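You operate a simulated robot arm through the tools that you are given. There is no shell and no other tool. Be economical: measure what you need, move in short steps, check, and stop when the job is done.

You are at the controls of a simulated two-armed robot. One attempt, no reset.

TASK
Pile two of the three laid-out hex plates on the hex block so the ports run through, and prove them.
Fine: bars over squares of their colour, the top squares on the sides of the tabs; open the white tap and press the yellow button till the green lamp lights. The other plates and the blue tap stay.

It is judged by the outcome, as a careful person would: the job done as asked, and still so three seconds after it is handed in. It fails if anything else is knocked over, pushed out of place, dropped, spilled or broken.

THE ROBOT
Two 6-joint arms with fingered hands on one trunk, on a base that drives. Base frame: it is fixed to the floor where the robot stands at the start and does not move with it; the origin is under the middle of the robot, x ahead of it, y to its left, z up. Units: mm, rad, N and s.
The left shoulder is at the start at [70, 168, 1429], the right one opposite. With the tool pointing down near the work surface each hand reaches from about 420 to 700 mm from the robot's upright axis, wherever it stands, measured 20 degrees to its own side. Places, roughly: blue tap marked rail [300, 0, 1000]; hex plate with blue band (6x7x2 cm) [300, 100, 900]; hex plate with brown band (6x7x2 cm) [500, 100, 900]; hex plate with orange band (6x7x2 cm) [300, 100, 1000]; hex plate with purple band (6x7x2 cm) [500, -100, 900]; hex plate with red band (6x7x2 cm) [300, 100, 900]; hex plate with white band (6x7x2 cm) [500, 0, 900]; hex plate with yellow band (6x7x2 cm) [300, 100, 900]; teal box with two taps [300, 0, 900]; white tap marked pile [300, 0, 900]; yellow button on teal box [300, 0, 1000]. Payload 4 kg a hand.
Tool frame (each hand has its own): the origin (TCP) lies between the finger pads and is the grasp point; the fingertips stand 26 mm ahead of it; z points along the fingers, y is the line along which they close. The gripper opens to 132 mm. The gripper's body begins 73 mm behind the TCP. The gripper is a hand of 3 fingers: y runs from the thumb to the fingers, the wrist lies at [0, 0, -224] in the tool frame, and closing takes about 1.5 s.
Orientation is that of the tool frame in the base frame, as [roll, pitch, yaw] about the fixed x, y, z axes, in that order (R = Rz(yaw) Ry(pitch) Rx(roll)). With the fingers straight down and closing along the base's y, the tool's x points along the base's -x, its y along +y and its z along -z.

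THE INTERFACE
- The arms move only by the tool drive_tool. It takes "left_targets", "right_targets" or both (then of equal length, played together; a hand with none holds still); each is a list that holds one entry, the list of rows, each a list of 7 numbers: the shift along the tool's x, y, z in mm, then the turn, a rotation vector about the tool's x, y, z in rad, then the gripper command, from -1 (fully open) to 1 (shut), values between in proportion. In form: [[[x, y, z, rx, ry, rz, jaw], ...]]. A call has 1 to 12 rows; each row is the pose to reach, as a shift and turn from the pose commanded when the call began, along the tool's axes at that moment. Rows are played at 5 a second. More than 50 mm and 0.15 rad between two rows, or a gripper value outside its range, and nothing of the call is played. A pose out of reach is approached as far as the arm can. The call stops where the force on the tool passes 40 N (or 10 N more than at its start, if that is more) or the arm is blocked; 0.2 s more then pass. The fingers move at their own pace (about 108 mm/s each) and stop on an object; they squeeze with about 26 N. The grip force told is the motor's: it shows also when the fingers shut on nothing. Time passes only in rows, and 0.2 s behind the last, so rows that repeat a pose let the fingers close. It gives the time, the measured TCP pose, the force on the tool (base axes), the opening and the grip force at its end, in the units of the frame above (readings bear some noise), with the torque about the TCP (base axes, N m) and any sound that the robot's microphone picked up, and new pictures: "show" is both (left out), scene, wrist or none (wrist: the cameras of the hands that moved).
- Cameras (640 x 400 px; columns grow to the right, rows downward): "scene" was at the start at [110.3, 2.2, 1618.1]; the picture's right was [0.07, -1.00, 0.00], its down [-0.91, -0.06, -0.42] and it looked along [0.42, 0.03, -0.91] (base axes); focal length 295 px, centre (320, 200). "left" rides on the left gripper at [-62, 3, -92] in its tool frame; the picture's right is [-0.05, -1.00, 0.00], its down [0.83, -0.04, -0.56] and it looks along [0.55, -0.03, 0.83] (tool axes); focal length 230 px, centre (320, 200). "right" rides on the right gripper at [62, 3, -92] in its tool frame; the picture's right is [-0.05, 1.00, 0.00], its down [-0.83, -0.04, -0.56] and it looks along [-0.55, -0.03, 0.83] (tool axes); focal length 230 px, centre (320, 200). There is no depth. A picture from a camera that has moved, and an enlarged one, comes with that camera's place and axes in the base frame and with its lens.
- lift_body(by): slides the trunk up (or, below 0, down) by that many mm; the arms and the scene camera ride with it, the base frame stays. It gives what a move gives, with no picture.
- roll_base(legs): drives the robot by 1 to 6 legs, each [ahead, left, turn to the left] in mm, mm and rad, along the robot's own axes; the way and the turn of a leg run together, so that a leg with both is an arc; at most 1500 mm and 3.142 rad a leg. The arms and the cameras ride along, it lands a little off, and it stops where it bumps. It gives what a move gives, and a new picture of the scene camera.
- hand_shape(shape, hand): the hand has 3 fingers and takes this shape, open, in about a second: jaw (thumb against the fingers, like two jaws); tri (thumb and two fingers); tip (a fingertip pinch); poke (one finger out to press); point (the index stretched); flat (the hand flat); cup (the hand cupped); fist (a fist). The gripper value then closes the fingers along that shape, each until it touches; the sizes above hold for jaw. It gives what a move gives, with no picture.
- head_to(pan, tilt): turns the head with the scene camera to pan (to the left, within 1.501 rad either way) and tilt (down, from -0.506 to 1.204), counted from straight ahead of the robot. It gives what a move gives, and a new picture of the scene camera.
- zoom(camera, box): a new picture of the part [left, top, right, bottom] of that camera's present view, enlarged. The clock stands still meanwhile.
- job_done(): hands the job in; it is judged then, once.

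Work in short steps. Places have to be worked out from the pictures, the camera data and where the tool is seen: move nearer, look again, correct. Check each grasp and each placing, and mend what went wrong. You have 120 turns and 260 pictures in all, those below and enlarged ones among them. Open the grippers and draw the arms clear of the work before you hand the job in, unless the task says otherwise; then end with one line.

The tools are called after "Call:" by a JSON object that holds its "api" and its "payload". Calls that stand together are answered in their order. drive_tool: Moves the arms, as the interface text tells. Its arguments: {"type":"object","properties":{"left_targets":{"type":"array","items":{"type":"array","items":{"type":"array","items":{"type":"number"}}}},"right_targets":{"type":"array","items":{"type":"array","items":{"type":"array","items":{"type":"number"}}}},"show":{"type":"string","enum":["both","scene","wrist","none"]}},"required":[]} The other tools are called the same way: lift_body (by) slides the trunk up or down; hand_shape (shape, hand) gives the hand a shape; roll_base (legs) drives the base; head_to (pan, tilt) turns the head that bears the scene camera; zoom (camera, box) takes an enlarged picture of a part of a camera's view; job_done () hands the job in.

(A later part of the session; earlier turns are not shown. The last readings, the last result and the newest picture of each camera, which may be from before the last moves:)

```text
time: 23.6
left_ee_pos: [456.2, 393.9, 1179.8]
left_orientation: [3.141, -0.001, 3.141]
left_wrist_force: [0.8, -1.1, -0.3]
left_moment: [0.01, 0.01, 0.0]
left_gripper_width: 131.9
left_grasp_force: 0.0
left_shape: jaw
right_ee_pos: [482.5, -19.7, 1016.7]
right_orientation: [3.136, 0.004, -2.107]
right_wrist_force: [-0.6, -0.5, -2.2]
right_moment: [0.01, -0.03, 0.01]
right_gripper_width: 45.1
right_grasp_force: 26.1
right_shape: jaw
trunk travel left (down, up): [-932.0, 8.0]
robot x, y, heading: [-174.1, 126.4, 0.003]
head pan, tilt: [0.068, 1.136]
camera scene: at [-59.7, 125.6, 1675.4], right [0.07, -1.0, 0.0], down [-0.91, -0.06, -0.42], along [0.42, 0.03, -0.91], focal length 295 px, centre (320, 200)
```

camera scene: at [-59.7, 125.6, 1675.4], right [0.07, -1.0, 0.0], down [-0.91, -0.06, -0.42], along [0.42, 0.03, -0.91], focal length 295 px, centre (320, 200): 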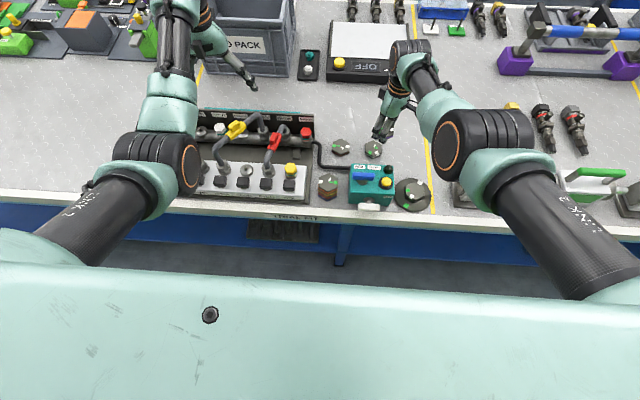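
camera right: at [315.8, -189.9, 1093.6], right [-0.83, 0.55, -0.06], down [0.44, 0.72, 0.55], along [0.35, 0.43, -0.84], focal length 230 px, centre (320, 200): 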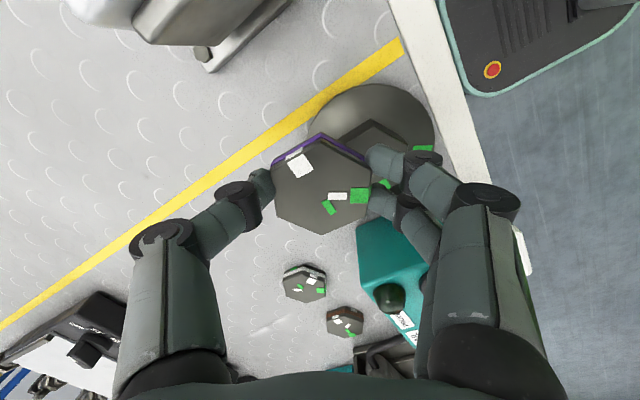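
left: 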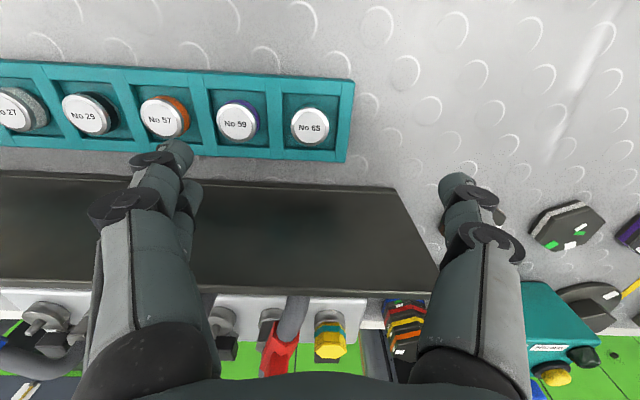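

Call:
{"api": "drive_tool", "payload": {"right_targets": [[[40, -24, 0, 0, 0, 0, 0.6], [80, -47.5, 0, 0, 0, 0, 0.6], [98, -17, 5, 0, 0, 0, 0.6], [116, 13.5, 10, 0, 0, 0, 0.6], [134, 44, 15, 0, 0, 0, 0.6], [152, 74, 20, 0, 0, 0, 0.6], [152, 74, 20, 0, 0, 0, 0.6]]], "show": "both"}}

Call:
{"api": "zoom", "payload": {"camera": "scene", "box": [345, 150, 457, 220]}}

```text
time: 25.2
left_ee_pos: [454.5, 398.2, 1179.3]
left_orientation: [-3.14, 0.0, 3.142]
left_wrist_force: [0.3, 0.7, 0.7]
left_moment: [-0.01, -0.01, -0.01]
left_gripper_width: 131.9
left_grasp_force: 0.0
left_shape: jaw
right_ee_pos: [337.8, -110.2, 998.7]
right_orientation: [3.139, -0.002, -2.107]
right_wrist_force: [0.7, 0.3, -2.1]
right_moment: [-0.02, 0.0, 0.02]
right_gripper_width: 45.1
right_grasp_force: 26.2
right_shape: jaw
trunk travel left (down, up): [-932.0, 8.0]
robot x, y, heading: [-173.3, 130.3, -0.004]
head pan, tilt: [0.068, 1.136]
camera scene: at [-60.3, 130.9, 1675.5], right [0.07, -1.0, 0.0], down [-0.91, -0.06, -0.42], along [0.42, 0.03, -0.91], focal length 295 px, centre (320, 200)
camera right: at [304.5, -161.0, 1089.8], right [-0.83, 0.55, 0.0], down [0.46, 0.69, 0.56], along [0.31, 0.46, -0.83], focal length 230 px, centre (320, 200)
```

scene: 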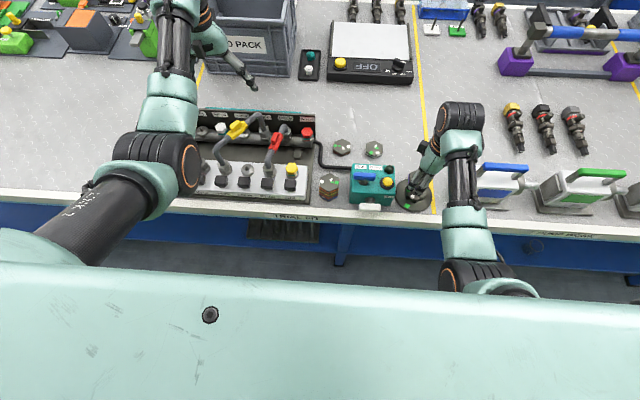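
right: 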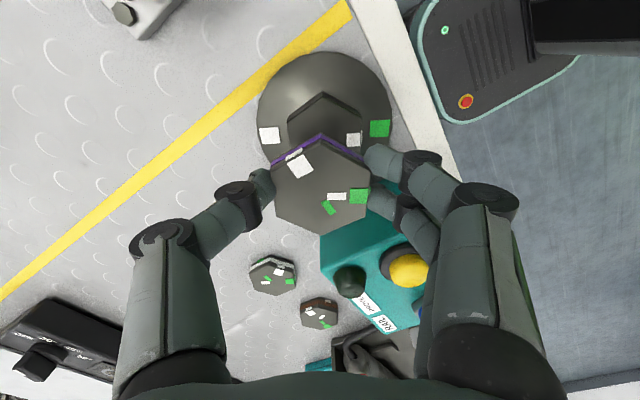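

```text
5.71 times, centred on (401, 185) of scene
camera zoom: at [-60.3, 130.9, 1675.5], right [0.07, -1.0, 0.0], down [-0.91, -0.06, -0.42], along [0.42, 0.03, -0.91], focal length 1688 px, centre (-143, 286)
```

zoom: 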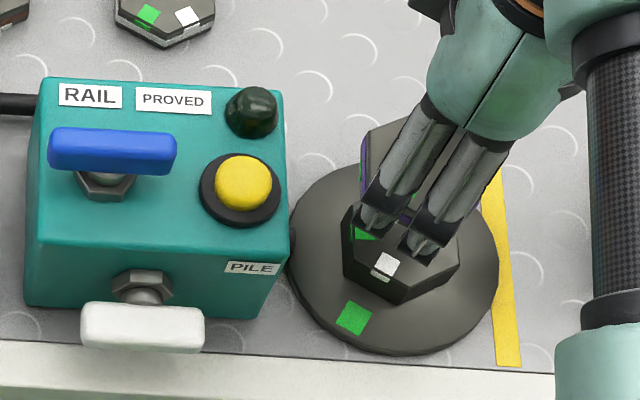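

Now reachable. I zoom the wrist view to compare the plate's edges with the block's.

Call:
{"api": "zoom", "payload": {"camera": "right", "box": [240, 40, 432, 240]}}

```text
2.00 times, centred on (336, 140) of right
camera zoom: at [304.5, -161.0, 1089.8], right [-0.83, 0.55, 0.0], down [0.46, 0.69, 0.56], along [0.31, 0.46, -0.83], focal length 460 px, centre (288, 320)
```

zoom: 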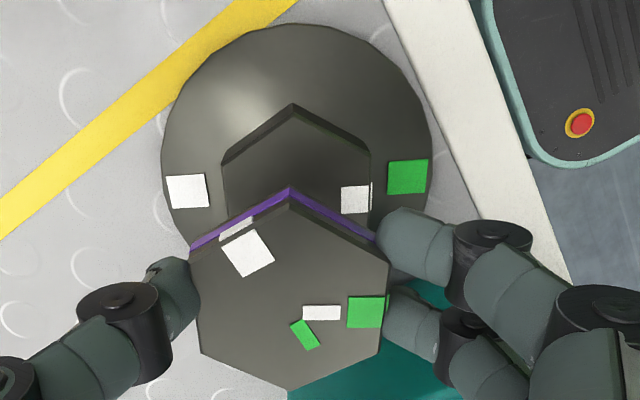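

The block's yaw is ≈ 0 and the plate is about 3° behind it. I turn +3.1°, centre over the block and descend to about 20 mm above it for a check.

Call:
{"api": "drive_tool", "payload": {"right_targets": [[[3, 3, 5, 0, 0, -0.03, 0.6], [7.2, 5.8, 10, 0, 0, -0.054, 0.6], [7.2, 5.8, 16, 0, 0, -0.054, 0.6], [7.2, 5.8, 16, 0, 0, -0.054, 0.6]]], "show": "wrist"}}

Call:
{"api": "zoom", "payload": {"camera": "right", "box": [240, 40, 432, 240]}}

Call:
{"api": "zoom", "payload": {"camera": "scene", "box": [385, 160, 449, 210]}}

```text
time: 26.2
left_ee_pos: [454.5, 396.0, 1179.9]
left_orientation: [-3.141, 0.0, 3.14]
left_wrist_force: [0.6, -0.1, 0.1]
left_moment: [-0.03, 0.03, 0.01]
left_gripper_width: 131.8
left_grasp_force: 0.1
left_shape: jaw
right_ee_pos: [330.8, -115.4, 981.6]
right_orientation: [3.138, 0.0, -2.053]
right_wrist_force: [-0.1, 0.1, -2.6]
right_moment: [-0.02, 0.01, 0.0]
right_gripper_width: 45.1
right_grasp_force: 25.6
right_shape: jaw
trunk travel left (down, up): [-932.0, 8.0]
robot x, y, heading: [-173.8, 127.1, -0.001]
head pan, tilt: [0.068, 1.136]
camera right: at [299.0, -166.9, 1073.2], right [-0.86, 0.51, 0.0], down [0.42, 0.71, 0.56], along [0.28, 0.48, -0.83], focal length 230 px, centre (320, 200)
```

right: 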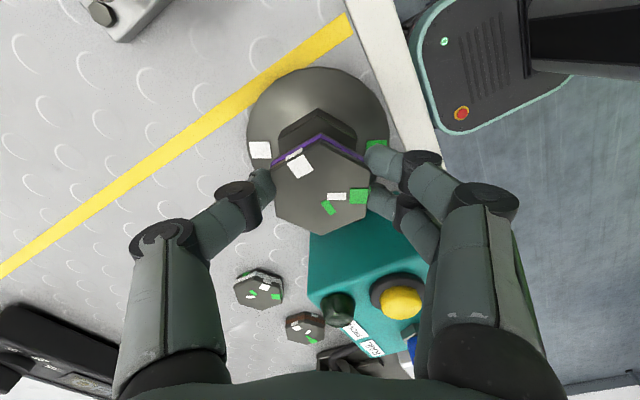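

```text
2.00 times, centred on (336, 140) of right
camera zoom: at [299.0, -166.9, 1073.2], right [-0.86, 0.51, 0.0], down [0.42, 0.71, 0.56], along [0.28, 0.48, -0.83], focal length 460 px, centre (288, 320)
```

zoom: 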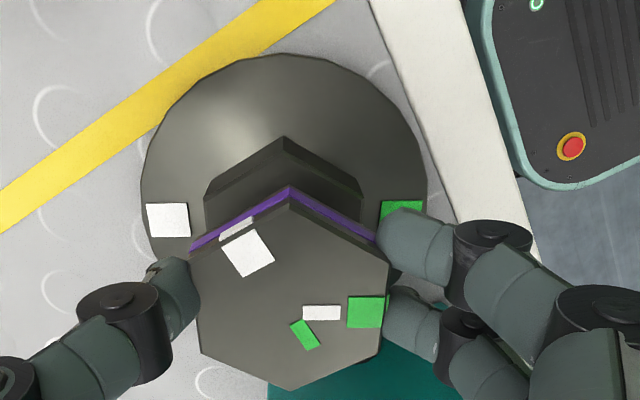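

```text
8.00 times, centred on (417, 185) of scene
camera zoom: at [-60.5, 130.1, 1675.5], right [0.07, -1.0, 0.0], down [-0.91, -0.06, -0.42], along [0.42, 0.03, -0.91], focal length 2362 px, centre (-456, 320)
```

zoom: 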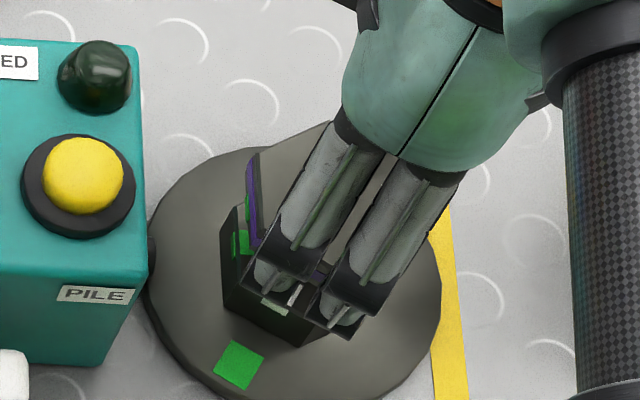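

Call:
{"api": "zoom", "payload": {"camera": "right", "box": [272, 95, 368, 155]}}

```text
6.67 times, centred on (320, 125) of right
camera zoom: at [299.0, -166.9, 1073.2], right [-0.86, 0.51, 0.0], down [0.42, 0.71, 0.56], along [0.28, 0.48, -0.83], focal length 1534 px, centre (320, 700)
```

zoom: 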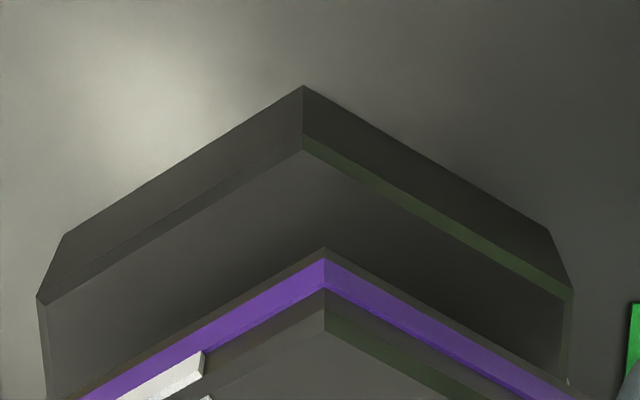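

In the hand's frame the block centre is about (+3.5, -2) mm from the plate's, with yaw aligned and an 18 mm gap. I correct and descend 12.

Call:
{"api": "drive_tool", "payload": {"right_targets": [[[3.5, -2, 3, 0, 0, 0, 0.6], [3.5, -2, 8, 0, 0, 0, 0.6], [3.5, -2, 12, 0, 0, 0, 0.6], [3.5, -2, 12, 0, 0, 0, 0.6]]], "show": "none"}}

Call:
{"api": "zoom", "payload": {"camera": "right", "box": [256, 110, 384, 190]}}

```text
time: 27.2
left_ee_pos: [455.7, 395.9, 1179.5]
left_orientation: [-3.142, 0.0, -3.141]
left_wrist_force: [-0.6, -0.5, -0.9]
left_moment: [-0.01, -0.01, 0.02]
left_gripper_width: 131.9
left_grasp_force: 0.0
left_shape: jaw
right_ee_pos: [330.7, -119.5, 969.8]
right_orientation: [3.139, -0.001, -2.053]
right_wrist_force: [-1.0, 1.0, -1.4]
right_moment: [0.01, -0.01, -0.01]
right_gripper_width: 45.1
right_grasp_force: 26.5
right_shape: jaw
trunk travel left (down, up): [-932.0, 8.0]
robot x, y, heading: [-171.5, 126.5, 0.001]
head pan, tilt: [0.068, 1.136]
```

```text
5.00 times, centred on (320, 150) of right
camera zoom: at [300.1, -171.1, 1060.8], right [-0.86, 0.51, 0.0], down [0.42, 0.71, 0.56], along [0.28, 0.48, -0.83], focal length 1150 px, centre (320, 450)
```

zoom: 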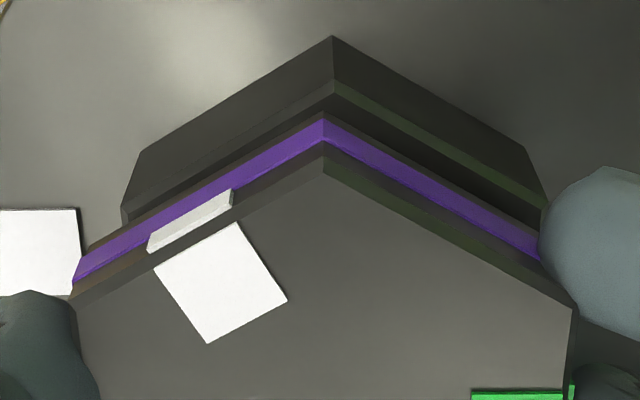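

Alignment is within about 1 mm and 0.5°, with roughly a 6 mm gap. I shift 1 mm in y and lower to contact.

Call:
{"api": "drive_tool", "payload": {"right_targets": [[[0.2, 1, 2, 0, 0, 0, 0.6], [0.2, 1, 4, 0, 0, 0, 0.6], [0.2, 1, 5.5, 0, 0, 0, 0.6], [0.2, 1, 5.5, 0, 0, 0, 0.6]]], "show": "none"}}

Call:
{"api": "zoom", "payload": {"camera": "right", "box": [256, 110, 384, 190]}}

```text
time: 28.2
left_ee_pos: [455.9, 397.2, 1179.3]
left_orientation: [3.141, 0.001, -3.14]
left_wrist_force: [-0.1, 0.7, -0.5]
left_moment: [-0.04, 0.01, -0.01]
left_gripper_width: 131.7
left_grasp_force: 0.0
left_shape: jaw
right_ee_pos: [329.4, -118.7, 963.6]
right_orientation: [3.137, 0.002, -2.052]
right_wrist_force: [0.4, 0.0, -2.7]
right_moment: [-0.04, -0.02, 0.03]
right_gripper_width: 44.8
right_grasp_force: 25.7
right_shape: jaw
trunk travel left (down, up): [-932.0, 8.0]
robot x, y, heading: [-168.7, 128.4, 0.0]
head pan, tilt: [0.068, 1.136]
```

```text
5.00 times, centred on (320, 150) of right
camera zoom: at [299.0, -170.4, 1055.5], right [-0.86, 0.51, 0.0], down [0.42, 0.71, 0.56], along [0.28, 0.48, -0.83], focal length 1150 px, centre (320, 450)
```

zoom: 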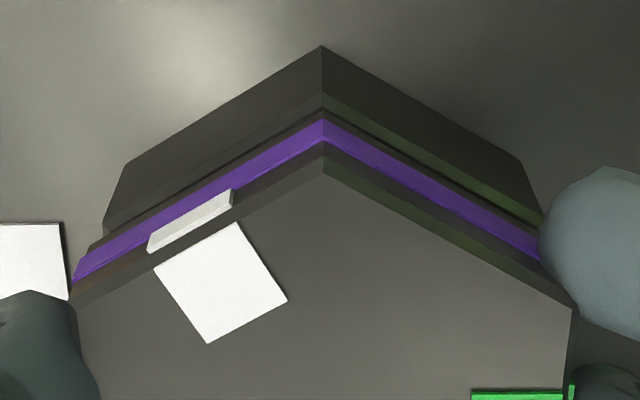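

Call:
{"api": "drive_tool", "payload": {"right_targets": [[[0, 0, 1, 0, 0, 0, 0.6], [0, 0, 2, 0, 0, 0, 0.6], [0, 0, 2, 0, 0, 0, 0.6]]], "show": "none"}}

Call:
{"api": "zoom", "payload": {"camera": "right", "box": [256, 110, 384, 190]}}

```text
time: 29.0
left_ee_pos: [456.6, 397.2, 1178.5]
left_orientation: [3.141, -0.002, -3.139]
left_wrist_force: [0.3, 0.4, -0.1]
left_moment: [0.01, 0.02, 0.01]
left_gripper_width: 131.9
left_grasp_force: 0.0
left_shape: jaw
right_ee_pos: [329.9, -118.5, 962.0]
right_orientation: [3.138, 0.0, -2.052]
right_wrist_force: [0.2, -0.1, -2.4]
right_moment: [0.0, 0.0, -0.04]
right_gripper_width: 45.1
right_grasp_force: 25.8
right_shape: jaw
trunk travel left (down, up): [-932.0, 8.0]
robot x, y, heading: [-171.3, 128.3, -0.001]
head pan, tilt: [0.068, 1.136]
```

```text
5.00 times, centred on (320, 150) of right
camera zoom: at [298.6, -170.2, 1053.7], right [-0.86, 0.51, 0.0], down [0.42, 0.71, 0.56], along [0.28, 0.48, -0.83], focal length 1150 px, centre (320, 450)
```

zoom: 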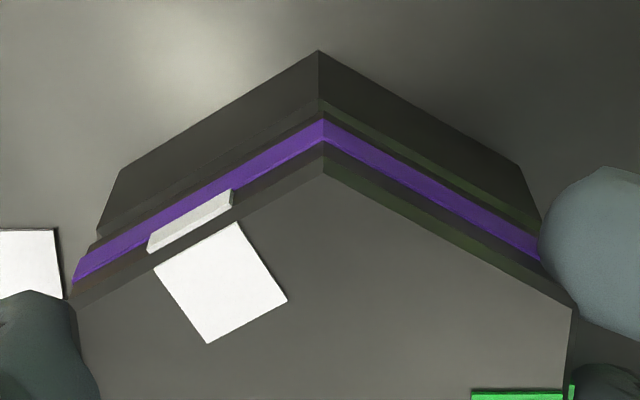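

Call:
{"api": "drive_tool", "payload": {"right_targets": [[[0, 0, 1, 0, 0, 0, 0.6], [0, 0, 2, 0, 0, 0, 0.6], [0, 0, 2, 0, 0, 0, 0.6]]], "show": "none"}}

```text
time: 29.8
left_ee_pos: [455.7, 397.3, 1178.4]
left_orientation: [-3.142, 0.001, -3.141]
left_wrist_force: [-0.4, 0.1, 0.1]
left_moment: [-0.03, -0.02, -0.04]
left_gripper_width: 131.9
left_grasp_force: 0.2
left_shape: jaw
right_ee_pos: [330.3, -117.9, 959.6]
right_orientation: [3.136, 0.002, -2.052]
right_wrist_force: [-0.6, 0.0, -1.5]
right_moment: [-0.03, -0.01, -0.03]
right_gripper_width: 44.9
right_grasp_force: 25.8
right_shape: jaw
trunk travel left (down, up): [-932.0, 8.0]
robot x, y, heading: [-172.2, 131.5, 0.003]
head pan, tilt: [0.068, 1.136]
```

Call:
{"api": "drive_tool", "payload": {"right_targets": [[[0, 0, 0.8, 0, 0, 0, 0.6], [0, 0, 1.5, 0, 0, 0, 0.6], [0, 0, 1.5, 0, 0, 0, 0.6]]], "show": "none"}}

Call:
{"api": "zoom", "payload": {"camera": "right", "box": [256, 110, 384, 190]}}

```text
time: 30.6
left_ee_pos: [456.7, 396.2, 1178.4]
left_orientation: [3.141, 0.001, -3.14]
left_wrist_force: [0.1, -0.2, -0.1]
left_moment: [-0.01, 0.02, 0.0]
left_gripper_width: 131.9
left_grasp_force: 0.0
left_shape: jaw
right_ee_pos: [329.3, -118.6, 958.7]
right_orientation: [3.139, 0.001, -2.054]
right_wrist_force: [-0.1, -0.3, -3.0]
right_moment: [0.0, 0.0, 0.03]
right_gripper_width: 45.0
right_grasp_force: 26.2
right_shape: jaw
trunk travel left (down, up): [-932.0, 8.0]
robot x, y, heading: [-173.5, 123.9, -0.001]
head pan, tilt: [0.068, 1.136]
```

```text
5.00 times, centred on (320, 150) of right
camera zoom: at [299.5, -170.2, 1050.2], right [-0.86, 0.51, 0.0], down [0.42, 0.71, 0.56], along [0.28, 0.48, -0.83], focal length 1150 px, centre (320, 450)
```

zoom: 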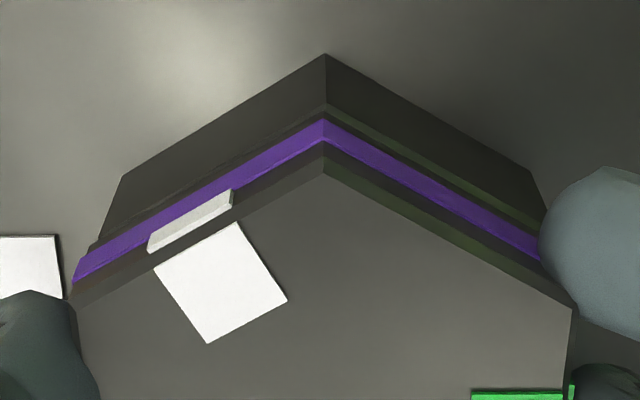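

Call:
{"api": "drive_tool", "payload": {"right_targets": [[[0, 0, 0.8, 0, 0, 0, 0.6], [0, 0, 1.6, 0, 0, 0, 0.6], [0, 0, 2.4, 0, 0, 0, 0.6]]], "show": "none"}}

Call:
{"api": "zoom", "payload": {"camera": "right", "box": [256, 110, 384, 190]}}

```text
time: 31.4
left_ee_pos: [454.3, 397.4, 1179.8]
left_orientation: [-3.139, 0.004, 3.141]
left_wrist_force: [0.0, -0.1, -0.6]
left_moment: [-0.02, 0.0, 0.02]
left_gripper_width: 131.7
left_grasp_force: 0.1
left_shape: jaw
right_ee_pos: [330.1, -117.7, 956.5]
right_orientation: [3.14, 0.002, -2.055]
right_wrist_force: [-0.1, -2.0, 6.4]
right_moment: [0.01, -0.04, -0.02]
right_gripper_width: 45.1
right_grasp_force: 25.7
right_shape: jaw
trunk travel left (down, up): [-932.0, 8.0]
robot x, y, heading: [-167.8, 131.7, -0.0]
head pan, tilt: [0.068, 1.136]
```

```text
5.00 times, centred on (320, 150) of right
camera zoom: at [299.0, -169.7, 1049.0], right [-0.86, 0.51, 0.0], down [0.42, 0.72, 0.56], along [0.28, 0.48, -0.83], focal length 1150 px, centre (320, 450)
```

zoom: 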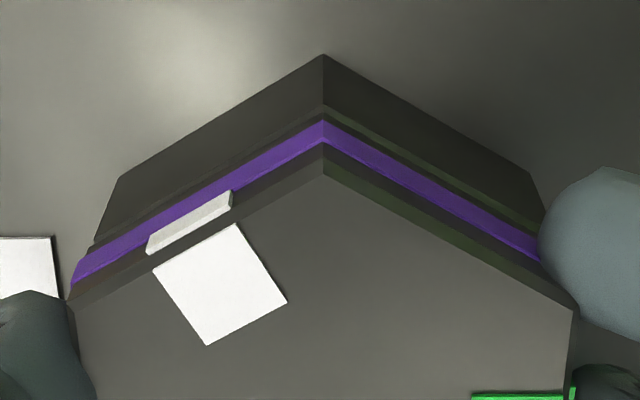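

Seated (6 N contact). I release and rise.

Call:
{"api": "drive_tool", "payload": {"right_targets": [[[0, 0, 0, 0, 0, 0, 0.2], [0, 0, 0, 0, 0, 0, -0.1], [0, 0, 0, 0, 0, 0, -0.3], [0, 0, 0, 0, 0, 0, -0.3], [0, 0, -20, 0, 0, 0, -0.3], [0, 0, -40, 0, 0, 0, -0.3]]], "show": "wrist"}}

Call:
{"api": "zoom", "payload": {"camera": "right", "box": [240, 60, 400, 160]}}

```text
time: 32.8
left_ee_pos: [454.7, 398.3, 1179.2]
left_orientation: [-3.14, 0.0, -3.14]
left_wrist_force: [0.4, 0.9, 0.3]
left_moment: [-0.01, -0.01, 0.0]
left_gripper_width: 132.0
left_grasp_force: 0.1
left_shape: jaw
right_ee_pos: [328.9, -118.5, 994.4]
right_orientation: [3.14, 0.001, -2.052]
right_wrist_force: [0.7, 0.0, 0.0]
right_moment: [0.01, 0.0, -0.01]
right_gripper_width: 85.5
right_grasp_force: 0.1
right_shape: jaw
trunk travel left (down, up): [-932.0, 8.0]
robot x, y, heading: [-172.8, 126.6, -0.002]
head pan, tilt: [0.068, 1.136]
camera right: at [298.3, -169.3, 1087.0], right [-0.86, 0.51, 0.0], down [0.42, 0.71, 0.56], along [0.28, 0.48, -0.83], focal length 230 px, centre (320, 200)
```

right: 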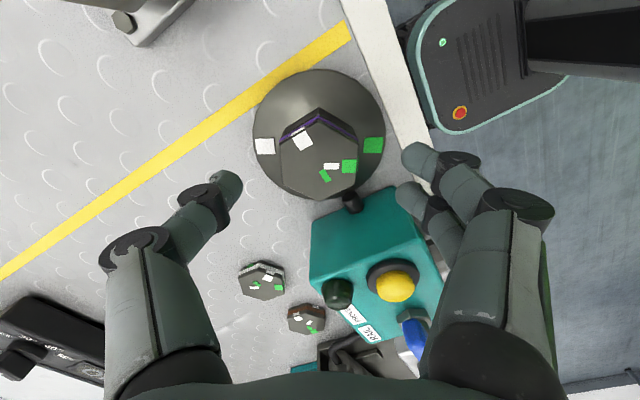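

```text
4.00 times, centred on (320, 110) of right
camera zoom: at [298.3, -169.3, 1087.0], right [-0.86, 0.51, 0.0], down [0.42, 0.71, 0.56], along [0.28, 0.48, -0.83], focal length 920 px, centre (320, 560)
```

zoom: 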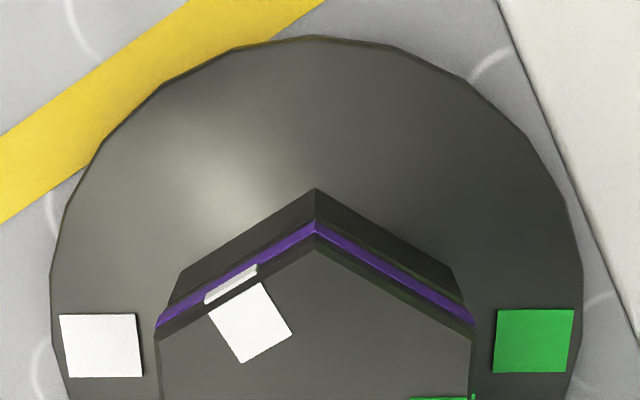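

Purple sits well aligned on the block. Next is brown at about [479, 99]: I raise the hand, move it forward over free bench and turn back to nominal yaw.

Call:
{"api": "drive_tool", "payload": {"right_targets": [[[0, 0, -10, 0, 0, 0.1, -0.3], [-10, -20, -20, 0, 0, 0.24, -0.3], [-22, -42, -20, 0, 0, 0.38, -0.3], [-35, -66, -20, 0, 0, 0.52, -0.3], [-47, -90, -20, 0, 0, 0.66, -0.3], [-59, -112, -20, 0, 0, 0.8, -0.3], [-65, -124, -20, 0, 0, 0.94, -0.3], [-65, -124, -20, 0, 0, 1.08, -0.3], [-65, -124, -20, 0, 0, 1.08, -0.3]]], "show": "none"}}

Call:
{"api": "roll_base", "payload": {"legs": [[30, 0, 0], [0, 115, 0]]}}

Call:
{"api": "drive_tool", "payload": {"right_targets": [[[0, 0, 0, 0, 0, 0, -0.3]]], "show": "wrist"}}

```text
time: 34.8
left_ee_pos: [455.9, 397.1, 1178.4]
left_orientation: [3.141, 0.001, 3.141]
left_wrist_force: [0.5, 0.2, -0.8]
left_moment: [-0.03, 0.03, 0.02]
left_gripper_width: 131.7
left_grasp_force: 0.0
left_shape: jaw
right_ee_pos: [468.7, -117.8, 1015.7]
right_orientation: [3.139, -0.003, -3.134]
right_wrist_force: [-0.1, 0.2, -0.3]
right_moment: [-0.04, -0.02, 0.02]
right_gripper_width: 85.5
right_grasp_force: 0.0
right_shape: jaw
trunk travel left (down, up): [-932.0, 8.0]
robot x, y, heading: [-173.1, 126.1, -0.007]
head pan, tilt: [0.068, 1.136]
```

```text
time: 36.4
left_ee_pos: [485.3, 504.1, 1180.0]
left_orientation: [3.141, 0.003, 3.139]
left_wrist_force: [-0.9, -1.0, 0.8]
left_moment: [0.04, 0.01, 0.01]
left_gripper_width: 132.1
left_grasp_force: 0.0
left_shape: jaw
right_ee_pos: [499.6, -8.8, 1016.3]
right_orientation: [3.136, -0.002, -3.137]
right_wrist_force: [0.9, -0.9, 0.6]
right_moment: [0.01, 0.0, 0.02]
right_gripper_width: 85.4
right_grasp_force: 0.0
right_shape: jaw
trunk travel left (down, up): [-932.0, 8.0]
robot x, y, heading: [-141.9, 244.0, -0.002]
head pan, tilt: [0.068, 1.136]
camera scene: at [-32.1, 237.4, 1675.6], right [0.07, -1.0, 0.0], down [-0.9, -0.06, -0.42], along [0.42, 0.03, -0.91], focal length 295 px, centre (320, 200)
```

scene: 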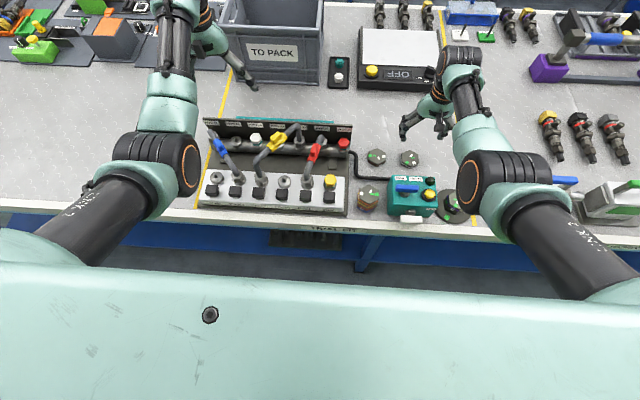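

```text
time: 36.8
left_ee_pos: [485.6, 508.8, 1179.9]
left_orientation: [-3.139, 0.0, 3.138]
left_wrist_force: [0.4, 0.3, 0.0]
left_moment: [0.01, 0.01, -0.03]
left_gripper_width: 131.9
left_grasp_force: 0.1
left_shape: jaw
right_ee_pos: [499.1, -6.5, 1015.7]
right_orientation: [3.14, -0.002, -3.135]
right_wrist_force: [0.3, -0.1, -0.9]
right_moment: [0.04, 0.0, 0.04]
right_gripper_width: 85.4
right_grasp_force: 0.2
right_shape: jaw
trunk travel left (down, up): [-932.0, 8.0]
robot x, y, heading: [-138.4, 240.5, 0.002]
head pan, tilt: [0.068, 1.136]
camera right: at [438.3, -2.9, 1108.2], right [0.05, 1.0, 0.0], down [0.83, -0.04, 0.55], along [0.55, -0.02, -0.83], focal length 230 px, centre (320, 200)
```

right: 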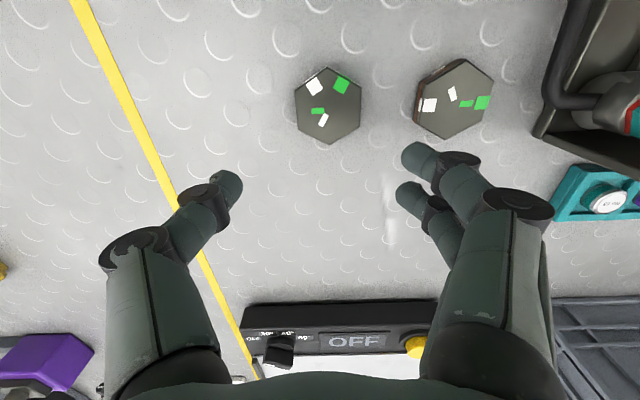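

Brown is seen at about [476, 100], with the panel edge at y ≈ 186, so there's room. I move over it at z ≈ 985.

Call:
{"api": "drive_tool", "payload": {"right_targets": [[[5, 27, 0, 0, 0, 0, -0.3], [11, 54, 0, 0, 0, 0, -0.3], [17, 80, 5, 0, 0, 0, -0.3], [22, 106, 15, 0, 0, 0, -0.3], [22, 106, 30, 0, 0, 0, -0.3], [22, 106, 30, 0, 0, 0, -0.3]]], "show": "wrist"}}

Call:
{"api": "zoom", "payload": {"camera": "right", "box": [256, 80, 384, 180]}}

```text
time: 38.2
left_ee_pos: [485.9, 508.1, 1179.3]
left_orientation: [-3.142, 0.0, 3.14]
left_wrist_force: [0.3, 0.2, -0.1]
left_moment: [0.01, 0.01, 0.0]
left_gripper_width: 131.8
left_grasp_force: 0.1
left_shape: jaw
right_ee_pos: [476.4, 99.7, 987.3]
right_orientation: [3.139, -0.001, -3.136]
right_wrist_force: [0.3, -0.7, -0.3]
right_moment: [-0.03, 0.0, -0.01]
right_gripper_width: 85.3
right_grasp_force: 0.0
right_shape: jaw
trunk travel left (down, up): [-932.0, 8.0]
robot x, y, heading: [-141.9, 239.8, 0.002]
head pan, tilt: [0.068, 1.136]
camera right: at [415.2, 102.4, 1078.9], right [0.05, 1.0, 0.0], down [0.83, -0.04, 0.55], along [0.55, -0.02, -0.83], focal length 230 px, centre (320, 200)
```

right: 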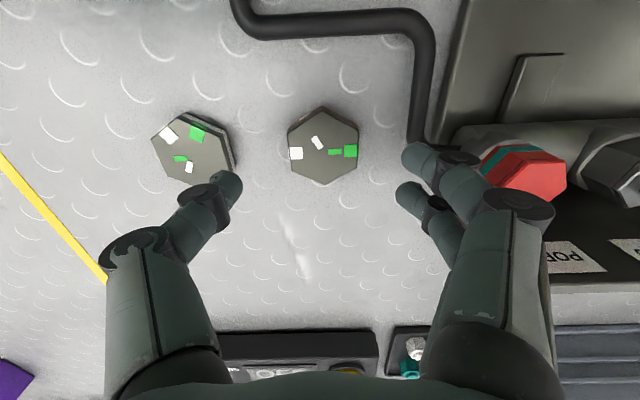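

```text
4.00 times, centred on (320, 130) of right
camera zoom: at [415.2, 102.4, 1078.9], right [0.05, 1.0, 0.0], down [0.83, -0.04, 0.55], along [0.55, -0.02, -0.83], focal length 920 px, centre (320, 480)
```

zoom: 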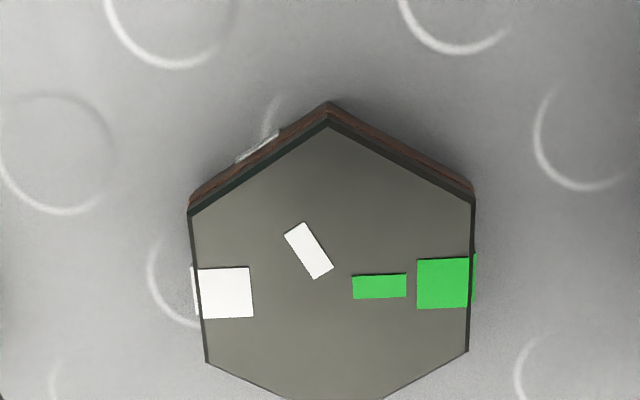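

Brown is centred (-1.3, +2) mm from the hand and turned 0.01. I correct, then lower with the trunk by 45.

Call:
{"api": "drive_tool", "payload": {"right_targets": [[[-1.3, 2, 0, 0, 0, 0.01, -0.3], [-1.3, 2, 0, 0, 0, 0.01, -0.3]]], "show": "none"}}

Call:
{"api": "lift_body", "payload": {"by": -45}}

Call:
{"api": "drive_tool", "payload": {"right_targets": [[[0, 0, 0, 0, 0, 0, -0.3]]], "show": "wrist"}}

```text
time: 38.8
left_ee_pos: [485.9, 508.0, 1178.8]
left_orientation: [-3.14, 0.001, 3.139]
left_wrist_force: [0.1, -0.2, -0.6]
left_moment: [0.0, -0.03, -0.01]
left_gripper_width: 132.0
left_grasp_force: 0.1
left_shape: jaw
right_ee_pos: [477.6, 102.0, 987.5]
right_orientation: [3.139, -0.001, 3.139]
right_wrist_force: [0.0, -0.4, 0.4]
right_moment: [-0.01, 0.01, 0.0]
right_gripper_width: 85.5
right_grasp_force: 0.1
right_shape: jaw
trunk travel left (down, up): [-932.0, 8.0]
robot x, y, heading: [-142.0, 240.9, -0.003]
head pan, tilt: [0.068, 1.136]
```

```text
time: 39.7
left_ee_pos: [486.5, 508.1, 1134.2]
left_orientation: [-3.138, 0.0, 3.137]
left_wrist_force: [-0.2, -0.1, 0.5]
left_moment: [0.01, 0.01, 0.03]
left_gripper_width: 132.0
left_grasp_force: 0.0
left_shape: jaw
right_ee_pos: [477.7, 102.2, 941.9]
right_orientation: [3.141, -0.003, 3.139]
right_wrist_force: [-0.4, -0.3, 0.2]
right_moment: [0.04, -0.02, 0.0]
right_gripper_width: 85.4
right_grasp_force: 0.2
right_shape: jaw
trunk travel left (down, up): [-887.0, 53.0]
robot x, y, heading: [-143.6, 242.5, -0.003]
head pan, tilt: [0.068, 1.136]
```

```text
time: 40.1
left_ee_pos: [485.7, 507.4, 1135.7]
left_orientation: [-3.139, 0.0, 3.139]
left_wrist_force: [1.6, 0.7, -0.4]
left_moment: [-0.02, -0.02, -0.03]
left_gripper_width: 131.9
left_grasp_force: 0.1
left_shape: jaw
right_ee_pos: [478.6, 102.0, 941.1]
right_orientation: [3.14, -0.002, 3.138]
right_wrist_force: [0.4, 0.6, 0.2]
right_moment: [0.02, 0.01, 0.01]
right_gripper_width: 85.9
right_grasp_force: 0.2
right_shape: jaw
trunk travel left (down, up): [-887.0, 53.0]
robot x, y, heading: [-140.7, 239.9, -0.003]
head pan, tilt: [0.068, 1.136]
camera right: at [417.4, 105.9, 1033.6], right [0.06, 1.0, 0.0], down [0.83, -0.05, 0.55], along [0.55, -0.03, -0.83], focal length 230 px, centre (320, 200)
```

right: 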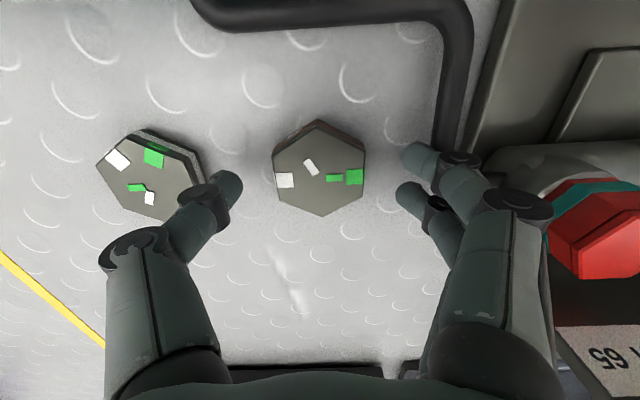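

Clearances hold. I descend 13 mm by arm and close.

Call:
{"api": "drive_tool", "payload": {"right_targets": [[[0, 0, 7, 0, 0, 0, -0.3], [0, 0, 13, 0, 0, 0, -0.3], [0, 0, 13, 0, 0, 0, 0], [0, 0, 13, 0, 0, 0, 0.3], [0, 0, 13, 0, 0, 0, 0.6], [0, 0, 13, 0, 0, 0, 0.6], [0, 0, 13, 0, 0, 0, 0.6]]], "show": "wrist"}}

Call:
{"api": "lift_body", "payload": {"by": 50}}

Call:
{"api": "zoom", "payload": {"camera": "right", "box": [240, 120, 400, 240]}}

```text
time: 41.7
left_ee_pos: [485.9, 508.4, 1133.8]
left_orientation: [-3.141, 0.002, 3.138]
left_wrist_force: [0.8, -0.2, 1.0]
left_moment: [-0.01, 0.03, -0.01]
left_gripper_width: 132.0
left_grasp_force: 0.1
left_shape: jaw
right_ee_pos: [478.6, 102.2, 929.0]
right_orientation: [3.139, -0.002, 3.139]
right_wrist_force: [0.2, 0.1, -0.1]
right_moment: [0.02, -0.04, 0.0]
right_gripper_width: 45.8
right_grasp_force: 26.6
right_shape: jaw
trunk travel left (down, up): [-887.0, 53.0]
robot x, y, heading: [-139.4, 237.7, -0.005]
head pan, tilt: [0.068, 1.136]
camera right: at [416.8, 106.0, 1020.8], right [0.06, 1.0, 0.0], down [0.83, -0.05, 0.55], along [0.55, -0.03, -0.83], focal length 230 px, centre (320, 200)
```

right: 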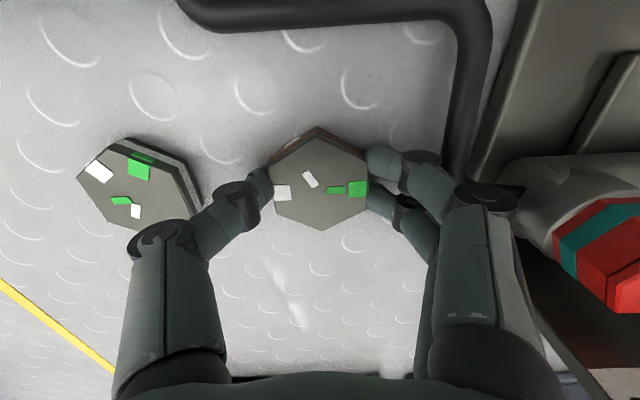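

```text
time: 42.6
left_ee_pos: [484.4, 508.3, 1183.5]
left_orientation: [-3.14, 0.0, 3.138]
left_wrist_force: [-0.5, -0.7, 0.8]
left_moment: [-0.01, 0.0, 0.02]
left_gripper_width: 131.6
left_grasp_force: 0.0
left_shape: jaw
right_ee_pos: [477.4, 101.4, 978.1]
right_orientation: [3.14, -0.004, 3.138]
right_wrist_force: [-0.4, -0.4, -2.9]
right_moment: [0.02, 0.03, -0.04]
right_gripper_width: 45.4
right_grasp_force: 26.4
right_shape: jaw
trunk travel left (down, up): [-937.0, 3.0]
robot x, y, heading: [-138.0, 239.6, -0.001]
head pan, tilt: [0.068, 1.136]
```

```text
3.33 times, centred on (320, 180) of right
camera zoom: at [417.3, 106.0, 1070.6], right [0.06, 1.0, 0.0], down [0.83, -0.05, 0.55], along [0.55, -0.03, -0.83], focal length 767 px, centre (320, 267)
```

zoom: 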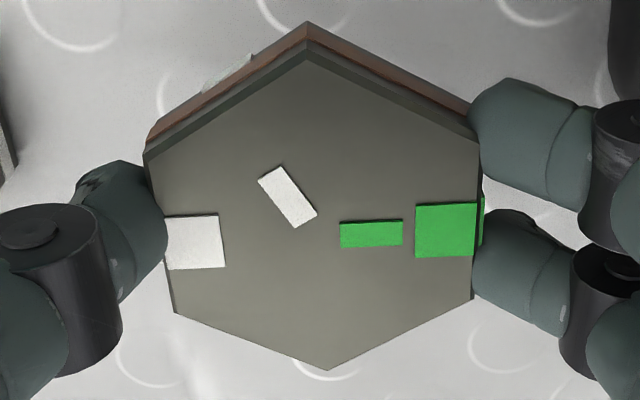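

Brown is held and well centred. I raise, drive the base right, then bring the hand over.

Call:
{"api": "drive_tool", "payload": {"right_targets": [[[0, 0, -15, 0, 0, 0, 0.6], [0, 0, -30, 0, 0, 0, 0.6], [0, 0, -30, 0, 0, 0, 0.6]]], "show": "none"}}

Call:
{"api": "roll_base", "payload": {"legs": [[0, -114, 0]]}}

Call:
{"api": "drive_tool", "payload": {"right_targets": [[[0, -40, 0, 0, 0, -0.14, 0.6], [0, -80, 0, 0, 0, -0.28, 0.6], [0, -100, 0, 0, 0, -0.42, 0.6], [0, -100, 0, 0, 0, -0.56, 0.6], [0, -100, 0, 0, 0, -0.7, 0.6], [0, -100, 0, 0, 0, -0.84, 0.6], [0, -100, 0, 0, 0, -0.98, 0.6], [0, -100, 0, 0, 0, -1.04, 0.6], [0, -100, 0, 0, 0, -1.04, 0.6]]], "show": "none"}}

Call:
{"api": "roll_base", "payload": {"legs": [[-32, 0, 0]]}}

```text
time: 43.4
left_ee_pos: [486.3, 508.2, 1184.0]
left_orientation: [-3.141, 0.001, 3.137]
left_wrist_force: [0.7, -0.8, 0.4]
left_moment: [0.01, -0.02, -0.05]
left_gripper_width: 131.7
left_grasp_force: 0.0
left_shape: jaw
right_ee_pos: [478.0, 103.2, 1007.8]
right_orientation: [3.14, -0.002, 3.138]
right_wrist_force: [1.0, 0.1, -2.5]
right_moment: [-0.03, -0.01, 0.01]
right_gripper_width: 45.9
right_grasp_force: 26.1
right_shape: jaw
trunk travel left (down, up): [-937.0, 3.0]
robot x, y, heading: [-140.1, 238.9, -0.002]
head pan, tilt: [0.068, 1.136]
```

```text
time: 44.6
left_ee_pos: [485.6, 403.1, 1183.5]
left_orientation: [-3.135, 0.001, 3.139]
left_wrist_force: [-0.4, 0.6, -0.1]
left_moment: [-0.03, -0.02, 0.03]
left_gripper_width: 131.9
left_grasp_force: 0.0
left_shape: jaw
right_ee_pos: [478.3, -3.2, 1008.5]
right_orientation: [-3.138, -0.003, 3.14]
right_wrist_force: [0.3, 0.4, -2.0]
right_moment: [-0.03, -0.01, -0.03]
right_gripper_width: 45.7
right_grasp_force: 25.9
right_shape: jaw
trunk travel left (down, up): [-937.0, 3.0]
robot x, y, heading: [-140.1, 131.0, 0.004]
head pan, tilt: [0.068, 1.136]
camera scene: at [-30.4, 138.9, 1680.4], right [0.07, -1.0, 0.0], down [-0.91, -0.06, -0.42], along [0.42, 0.03, -0.91], focal length 295 px, centre (320, 200)
```

scene: 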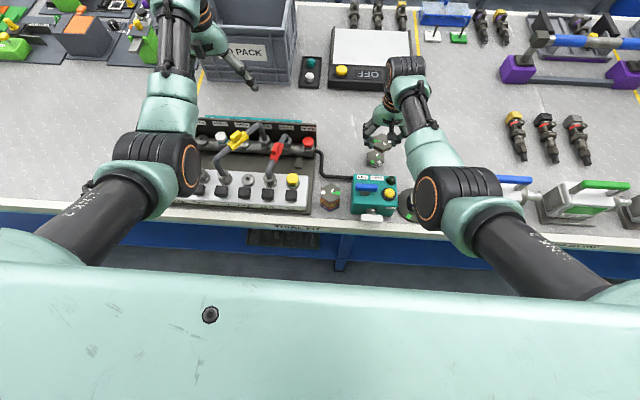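

```text
time: 46.6
left_ee_pos: [484.7, 399.1, 1184.5]
left_orientation: [-3.141, 0.001, 3.14]
left_wrist_force: [-0.9, -0.9, 0.3]
left_moment: [0.02, 0.02, -0.01]
left_gripper_width: 131.8
left_grasp_force: 0.1
left_shape: jaw
right_ee_pos: [477.8, -107.8, 1007.8]
right_orientation: [3.14, 0.001, -2.102]
right_wrist_force: [0.3, 0.1, -1.9]
right_moment: [0.02, -0.01, 0.03]
right_gripper_width: 46.1
right_grasp_force: 26.7
right_shape: jaw
trunk travel left (down, up): [-937.0, 3.0]
robot x, y, heading: [-141.9, 128.1, -0.001]
head pan, tilt: [0.068, 1.136]
```

```text
time: 47.5
left_ee_pos: [461.9, 399.0, 1179.8]
left_orientation: [-3.142, -0.007, 3.14]
left_wrist_force: [0.7, 0.4, 0.1]
left_moment: [0.01, 0.04, -0.05]
left_gripper_width: 132.1
left_grasp_force: 0.0
left_shape: jaw
right_ee_pos: [453.8, -106.6, 1004.9]
right_orientation: [3.133, -0.004, -2.103]
right_wrist_force: [0.5, -0.3, -2.7]
right_moment: [0.01, 0.05, 0.01]
right_gripper_width: 45.5
right_grasp_force: 26.0
right_shape: jaw
trunk travel left (down, up): [-937.0, 3.0]
robot x, y, heading: [-173.9, 129.7, -0.005]
head pan, tilt: [0.068, 1.136]
camera scene: at [-51.0, 132.6, 1679.5], right [0.07, -1.0, 0.0], down [-0.91, -0.06, -0.41], along [0.41, 0.03, -0.91], focal length 295 px, centre (320, 200)
```

scene: 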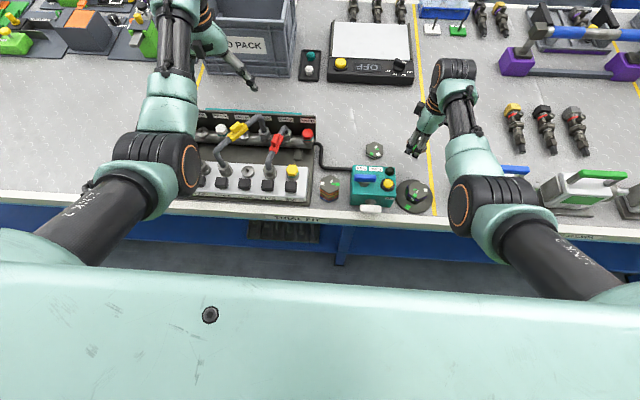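

Call:
{"api": "drive_tool", "payload": {"right_targets": [[[20, 32, 0, 0, 0, 0, 0.6], [40, 64, 0, 0, 0, 0, 0.6], [58.9, 94.2, 3, 0, 0, 0, 0.6], [58.9, 94.2, 3, 0, 0, 0, 0.6]]], "show": "wrist"}}

Call:
{"api": "zoom", "payload": {"camera": "right", "box": [256, 80, 384, 180]}}

```text
time: 48.5
left_ee_pos: [452.4, 399.8, 1185.0]
left_orientation: [-3.141, 0.003, 3.139]
left_wrist_force: [0.5, 0.2, 0.0]
left_moment: [-0.02, 0.02, 0.01]
left_gripper_width: 132.0
left_grasp_force: 0.2
left_shape: jaw
right_ee_pos: [333.8, -111.0, 1006.3]
right_orientation: [3.14, 0.002, -2.104]
right_wrist_force: [-0.1, 0.0, -2.0]
right_moment: [-0.02, -0.02, -0.02]
right_gripper_width: 45.5
right_grasp_force: 25.9
right_shape: jaw
trunk travel left (down, up): [-937.0, 3.0]
robot x, y, heading: [-175.4, 132.0, 0.001]
head pan, tilt: [0.068, 1.136]
camera right: at [300.0, -161.6, 1098.1], right [-0.83, 0.55, 0.0], down [0.46, 0.69, 0.56], along [0.31, 0.47, -0.83], focal length 230 px, centre (320, 200)
```

right: 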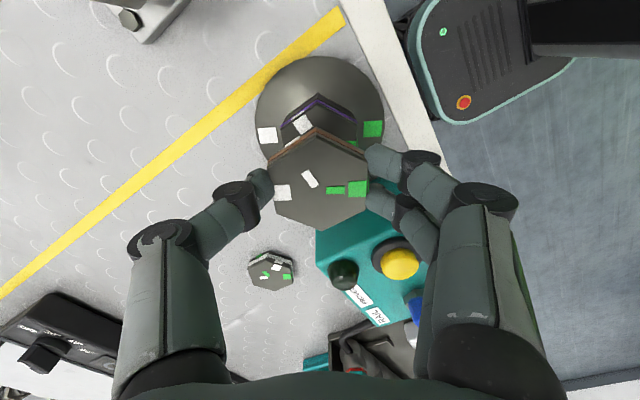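

```text
4.00 times, centred on (320, 130) of right
camera zoom: at [300.0, -161.6, 1098.1], right [-0.83, 0.55, 0.0], down [0.46, 0.69, 0.56], along [0.31, 0.47, -0.83], focal length 920 px, centre (320, 480)
```

zoom: 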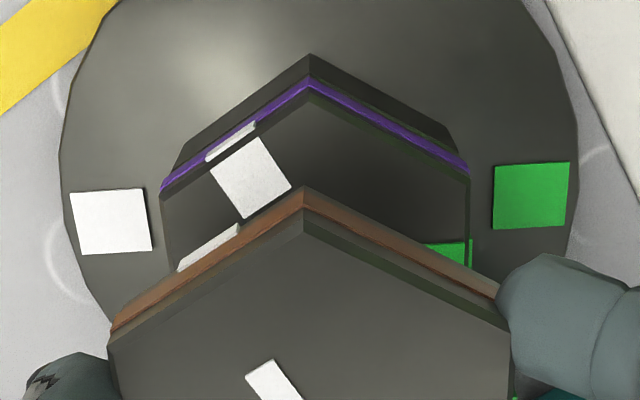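

The marks match: the white bar faces purple's white square, green faces green. The shift needed is (+4.1, +0.4) mm with yaw already aligned. I descend to about a 6 mm gap.

Call:
{"api": "drive_tool", "payload": {"right_targets": [[[4.1, 0.4, 6, 0, 0, 0, 0.6], [4.1, 0.4, 14, 0, 0, 0, 0.6], [4.1, 0.4, 23, 0, 0, 0, 0.6], [4.1, 0.4, 23, 0, 0, 0, 0.6]]], "show": "none"}}

Call:
{"api": "zoom", "payload": {"camera": "right", "box": [256, 110, 384, 190]}}

```text
time: 49.5
left_ee_pos: [454.4, 400.0, 1184.2]
left_orientation: [-3.14, 0.0, 3.139]
left_wrist_force: [0.1, -0.4, -0.1]
left_moment: [0.03, 0.0, -0.01]
left_gripper_width: 132.1
left_grasp_force: 0.0
left_shape: jaw
right_ee_pos: [332.7, -113.7, 981.8]
right_orientation: [3.137, 0.001, -2.104]
right_wrist_force: [0.1, 0.0, -2.1]
right_moment: [0.03, 0.01, -0.02]
right_gripper_width: 45.9
right_grasp_force: 25.9
right_shape: jaw
trunk travel left (down, up): [-937.0, 3.0]
robot x, y, heading: [-170.1, 126.4, -0.005]
head pan, tilt: [0.068, 1.136]
```

```text
5.00 times, centred on (320, 150) of right
camera zoom: at [300.2, -164.4, 1074.1], right [-0.83, 0.55, 0.0], down [0.46, 0.69, 0.56], along [0.3, 0.46, -0.83], focal length 1150 px, centre (320, 450)
```

zoom: 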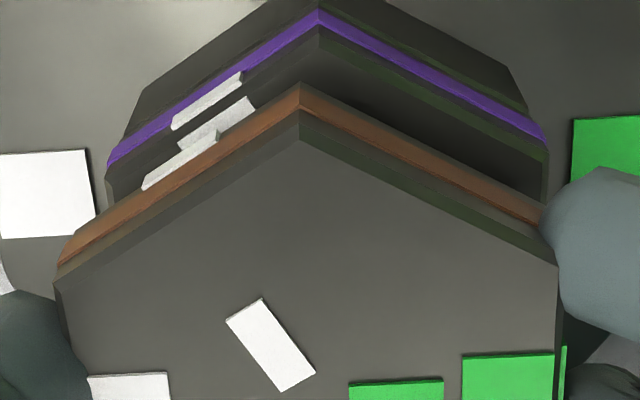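

Small residual: I shift (+2.2, +2.3) and turn -0.02, lower 3 mm and recheck.

Call:
{"api": "drive_tool", "payload": {"right_targets": [[[2.2, 2.3, 1, 0, 0, -0.02, 0.6], [2.2, 2.3, 3, 0, 0, -0.02, 0.6], [2.2, 2.3, 3, 0, 0, -0.02, 0.6]]], "show": "none"}}

Call:
{"api": "zoom", "payload": {"camera": "right", "box": [256, 110, 384, 190]}}

```text
time: 50.3
left_ee_pos: [453.1, 398.3, 1183.4]
left_orientation: [3.141, -0.001, 3.14]
left_wrist_force: [0.2, -0.4, -1.1]
left_moment: [0.02, 0.03, -0.01]
left_gripper_width: 131.7
left_grasp_force: 0.0
left_shape: jaw
right_ee_pos: [330.3, -113.6, 978.1]
right_orientation: [3.138, -0.002, -2.085]
right_wrist_force: [-0.1, -0.8, -2.1]
right_moment: [0.0, 0.0, 0.0]
right_gripper_width: 45.7
right_grasp_force: 26.3
right_shape: jaw
trunk travel left (down, up): [-937.0, 3.0]
robot x, y, heading: [-173.9, 131.8, 0.001]
head pan, tilt: [0.068, 1.136]
```

```text
5.00 times, centred on (320, 150) of right
camera zoom: at [297.8, -165.2, 1071.0], right [-0.84, 0.54, 0.0], down [0.45, 0.7, 0.56], along [0.3, 0.47, -0.83], focal length 1150 px, centre (320, 450)
```

zoom: 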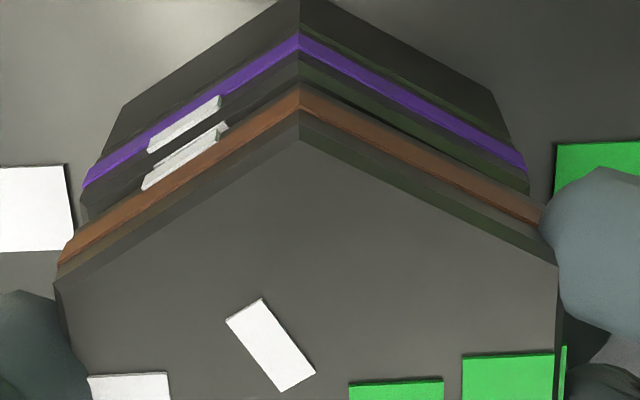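

Call:
{"api": "drive_tool", "payload": {"right_targets": [[[0.8, 0, 1, 0, 0, 0, 0.6], [0.8, 0, 2, 0, 0, 0, 0.6], [0.8, 0, 2, 0, 0, 0, 0.6]]], "show": "none"}}

Call:
{"api": "zoom", "payload": {"camera": "right", "box": [256, 110, 384, 190]}}

```text
time: 51.1
left_ee_pos: [453.9, 399.6, 1185.3]
left_orientation: [3.14, 0.0, 3.14]
left_wrist_force: [-0.1, 0.4, -0.4]
left_moment: [0.0, -0.02, 0.03]
left_gripper_width: 131.8
left_grasp_force: 0.0
left_shape: jaw
right_ee_pos: [329.8, -115.5, 976.1]
right_orientation: [3.138, 0.0, -2.083]
right_wrist_force: [-0.1, -0.6, -2.4]
right_moment: [-0.02, 0.01, 0.01]
right_gripper_width: 45.6
right_grasp_force: 26.1
right_shape: jaw
trunk travel left (down, up): [-937.0, 3.0]
robot x, y, heading: [-175.0, 131.6, -0.002]
head pan, tilt: [0.068, 1.136]
```

```text
5.00 times, centred on (320, 150) of right
camera zoom: at [297.5, -166.3, 1069.2], right [-0.84, 0.54, 0.0], down [0.45, 0.7, 0.56], along [0.3, 0.47, -0.83], focal length 1150 px, centre (320, 450)
```

zoom: 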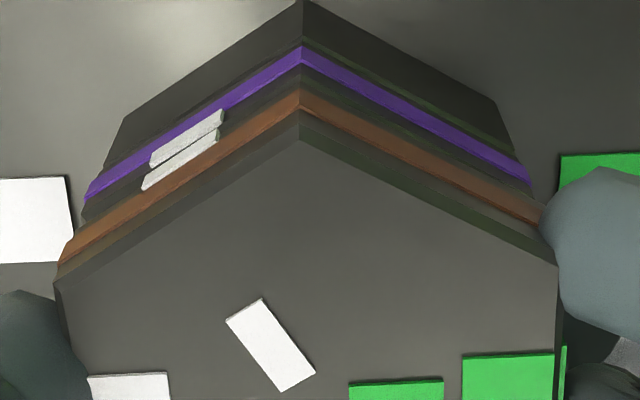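

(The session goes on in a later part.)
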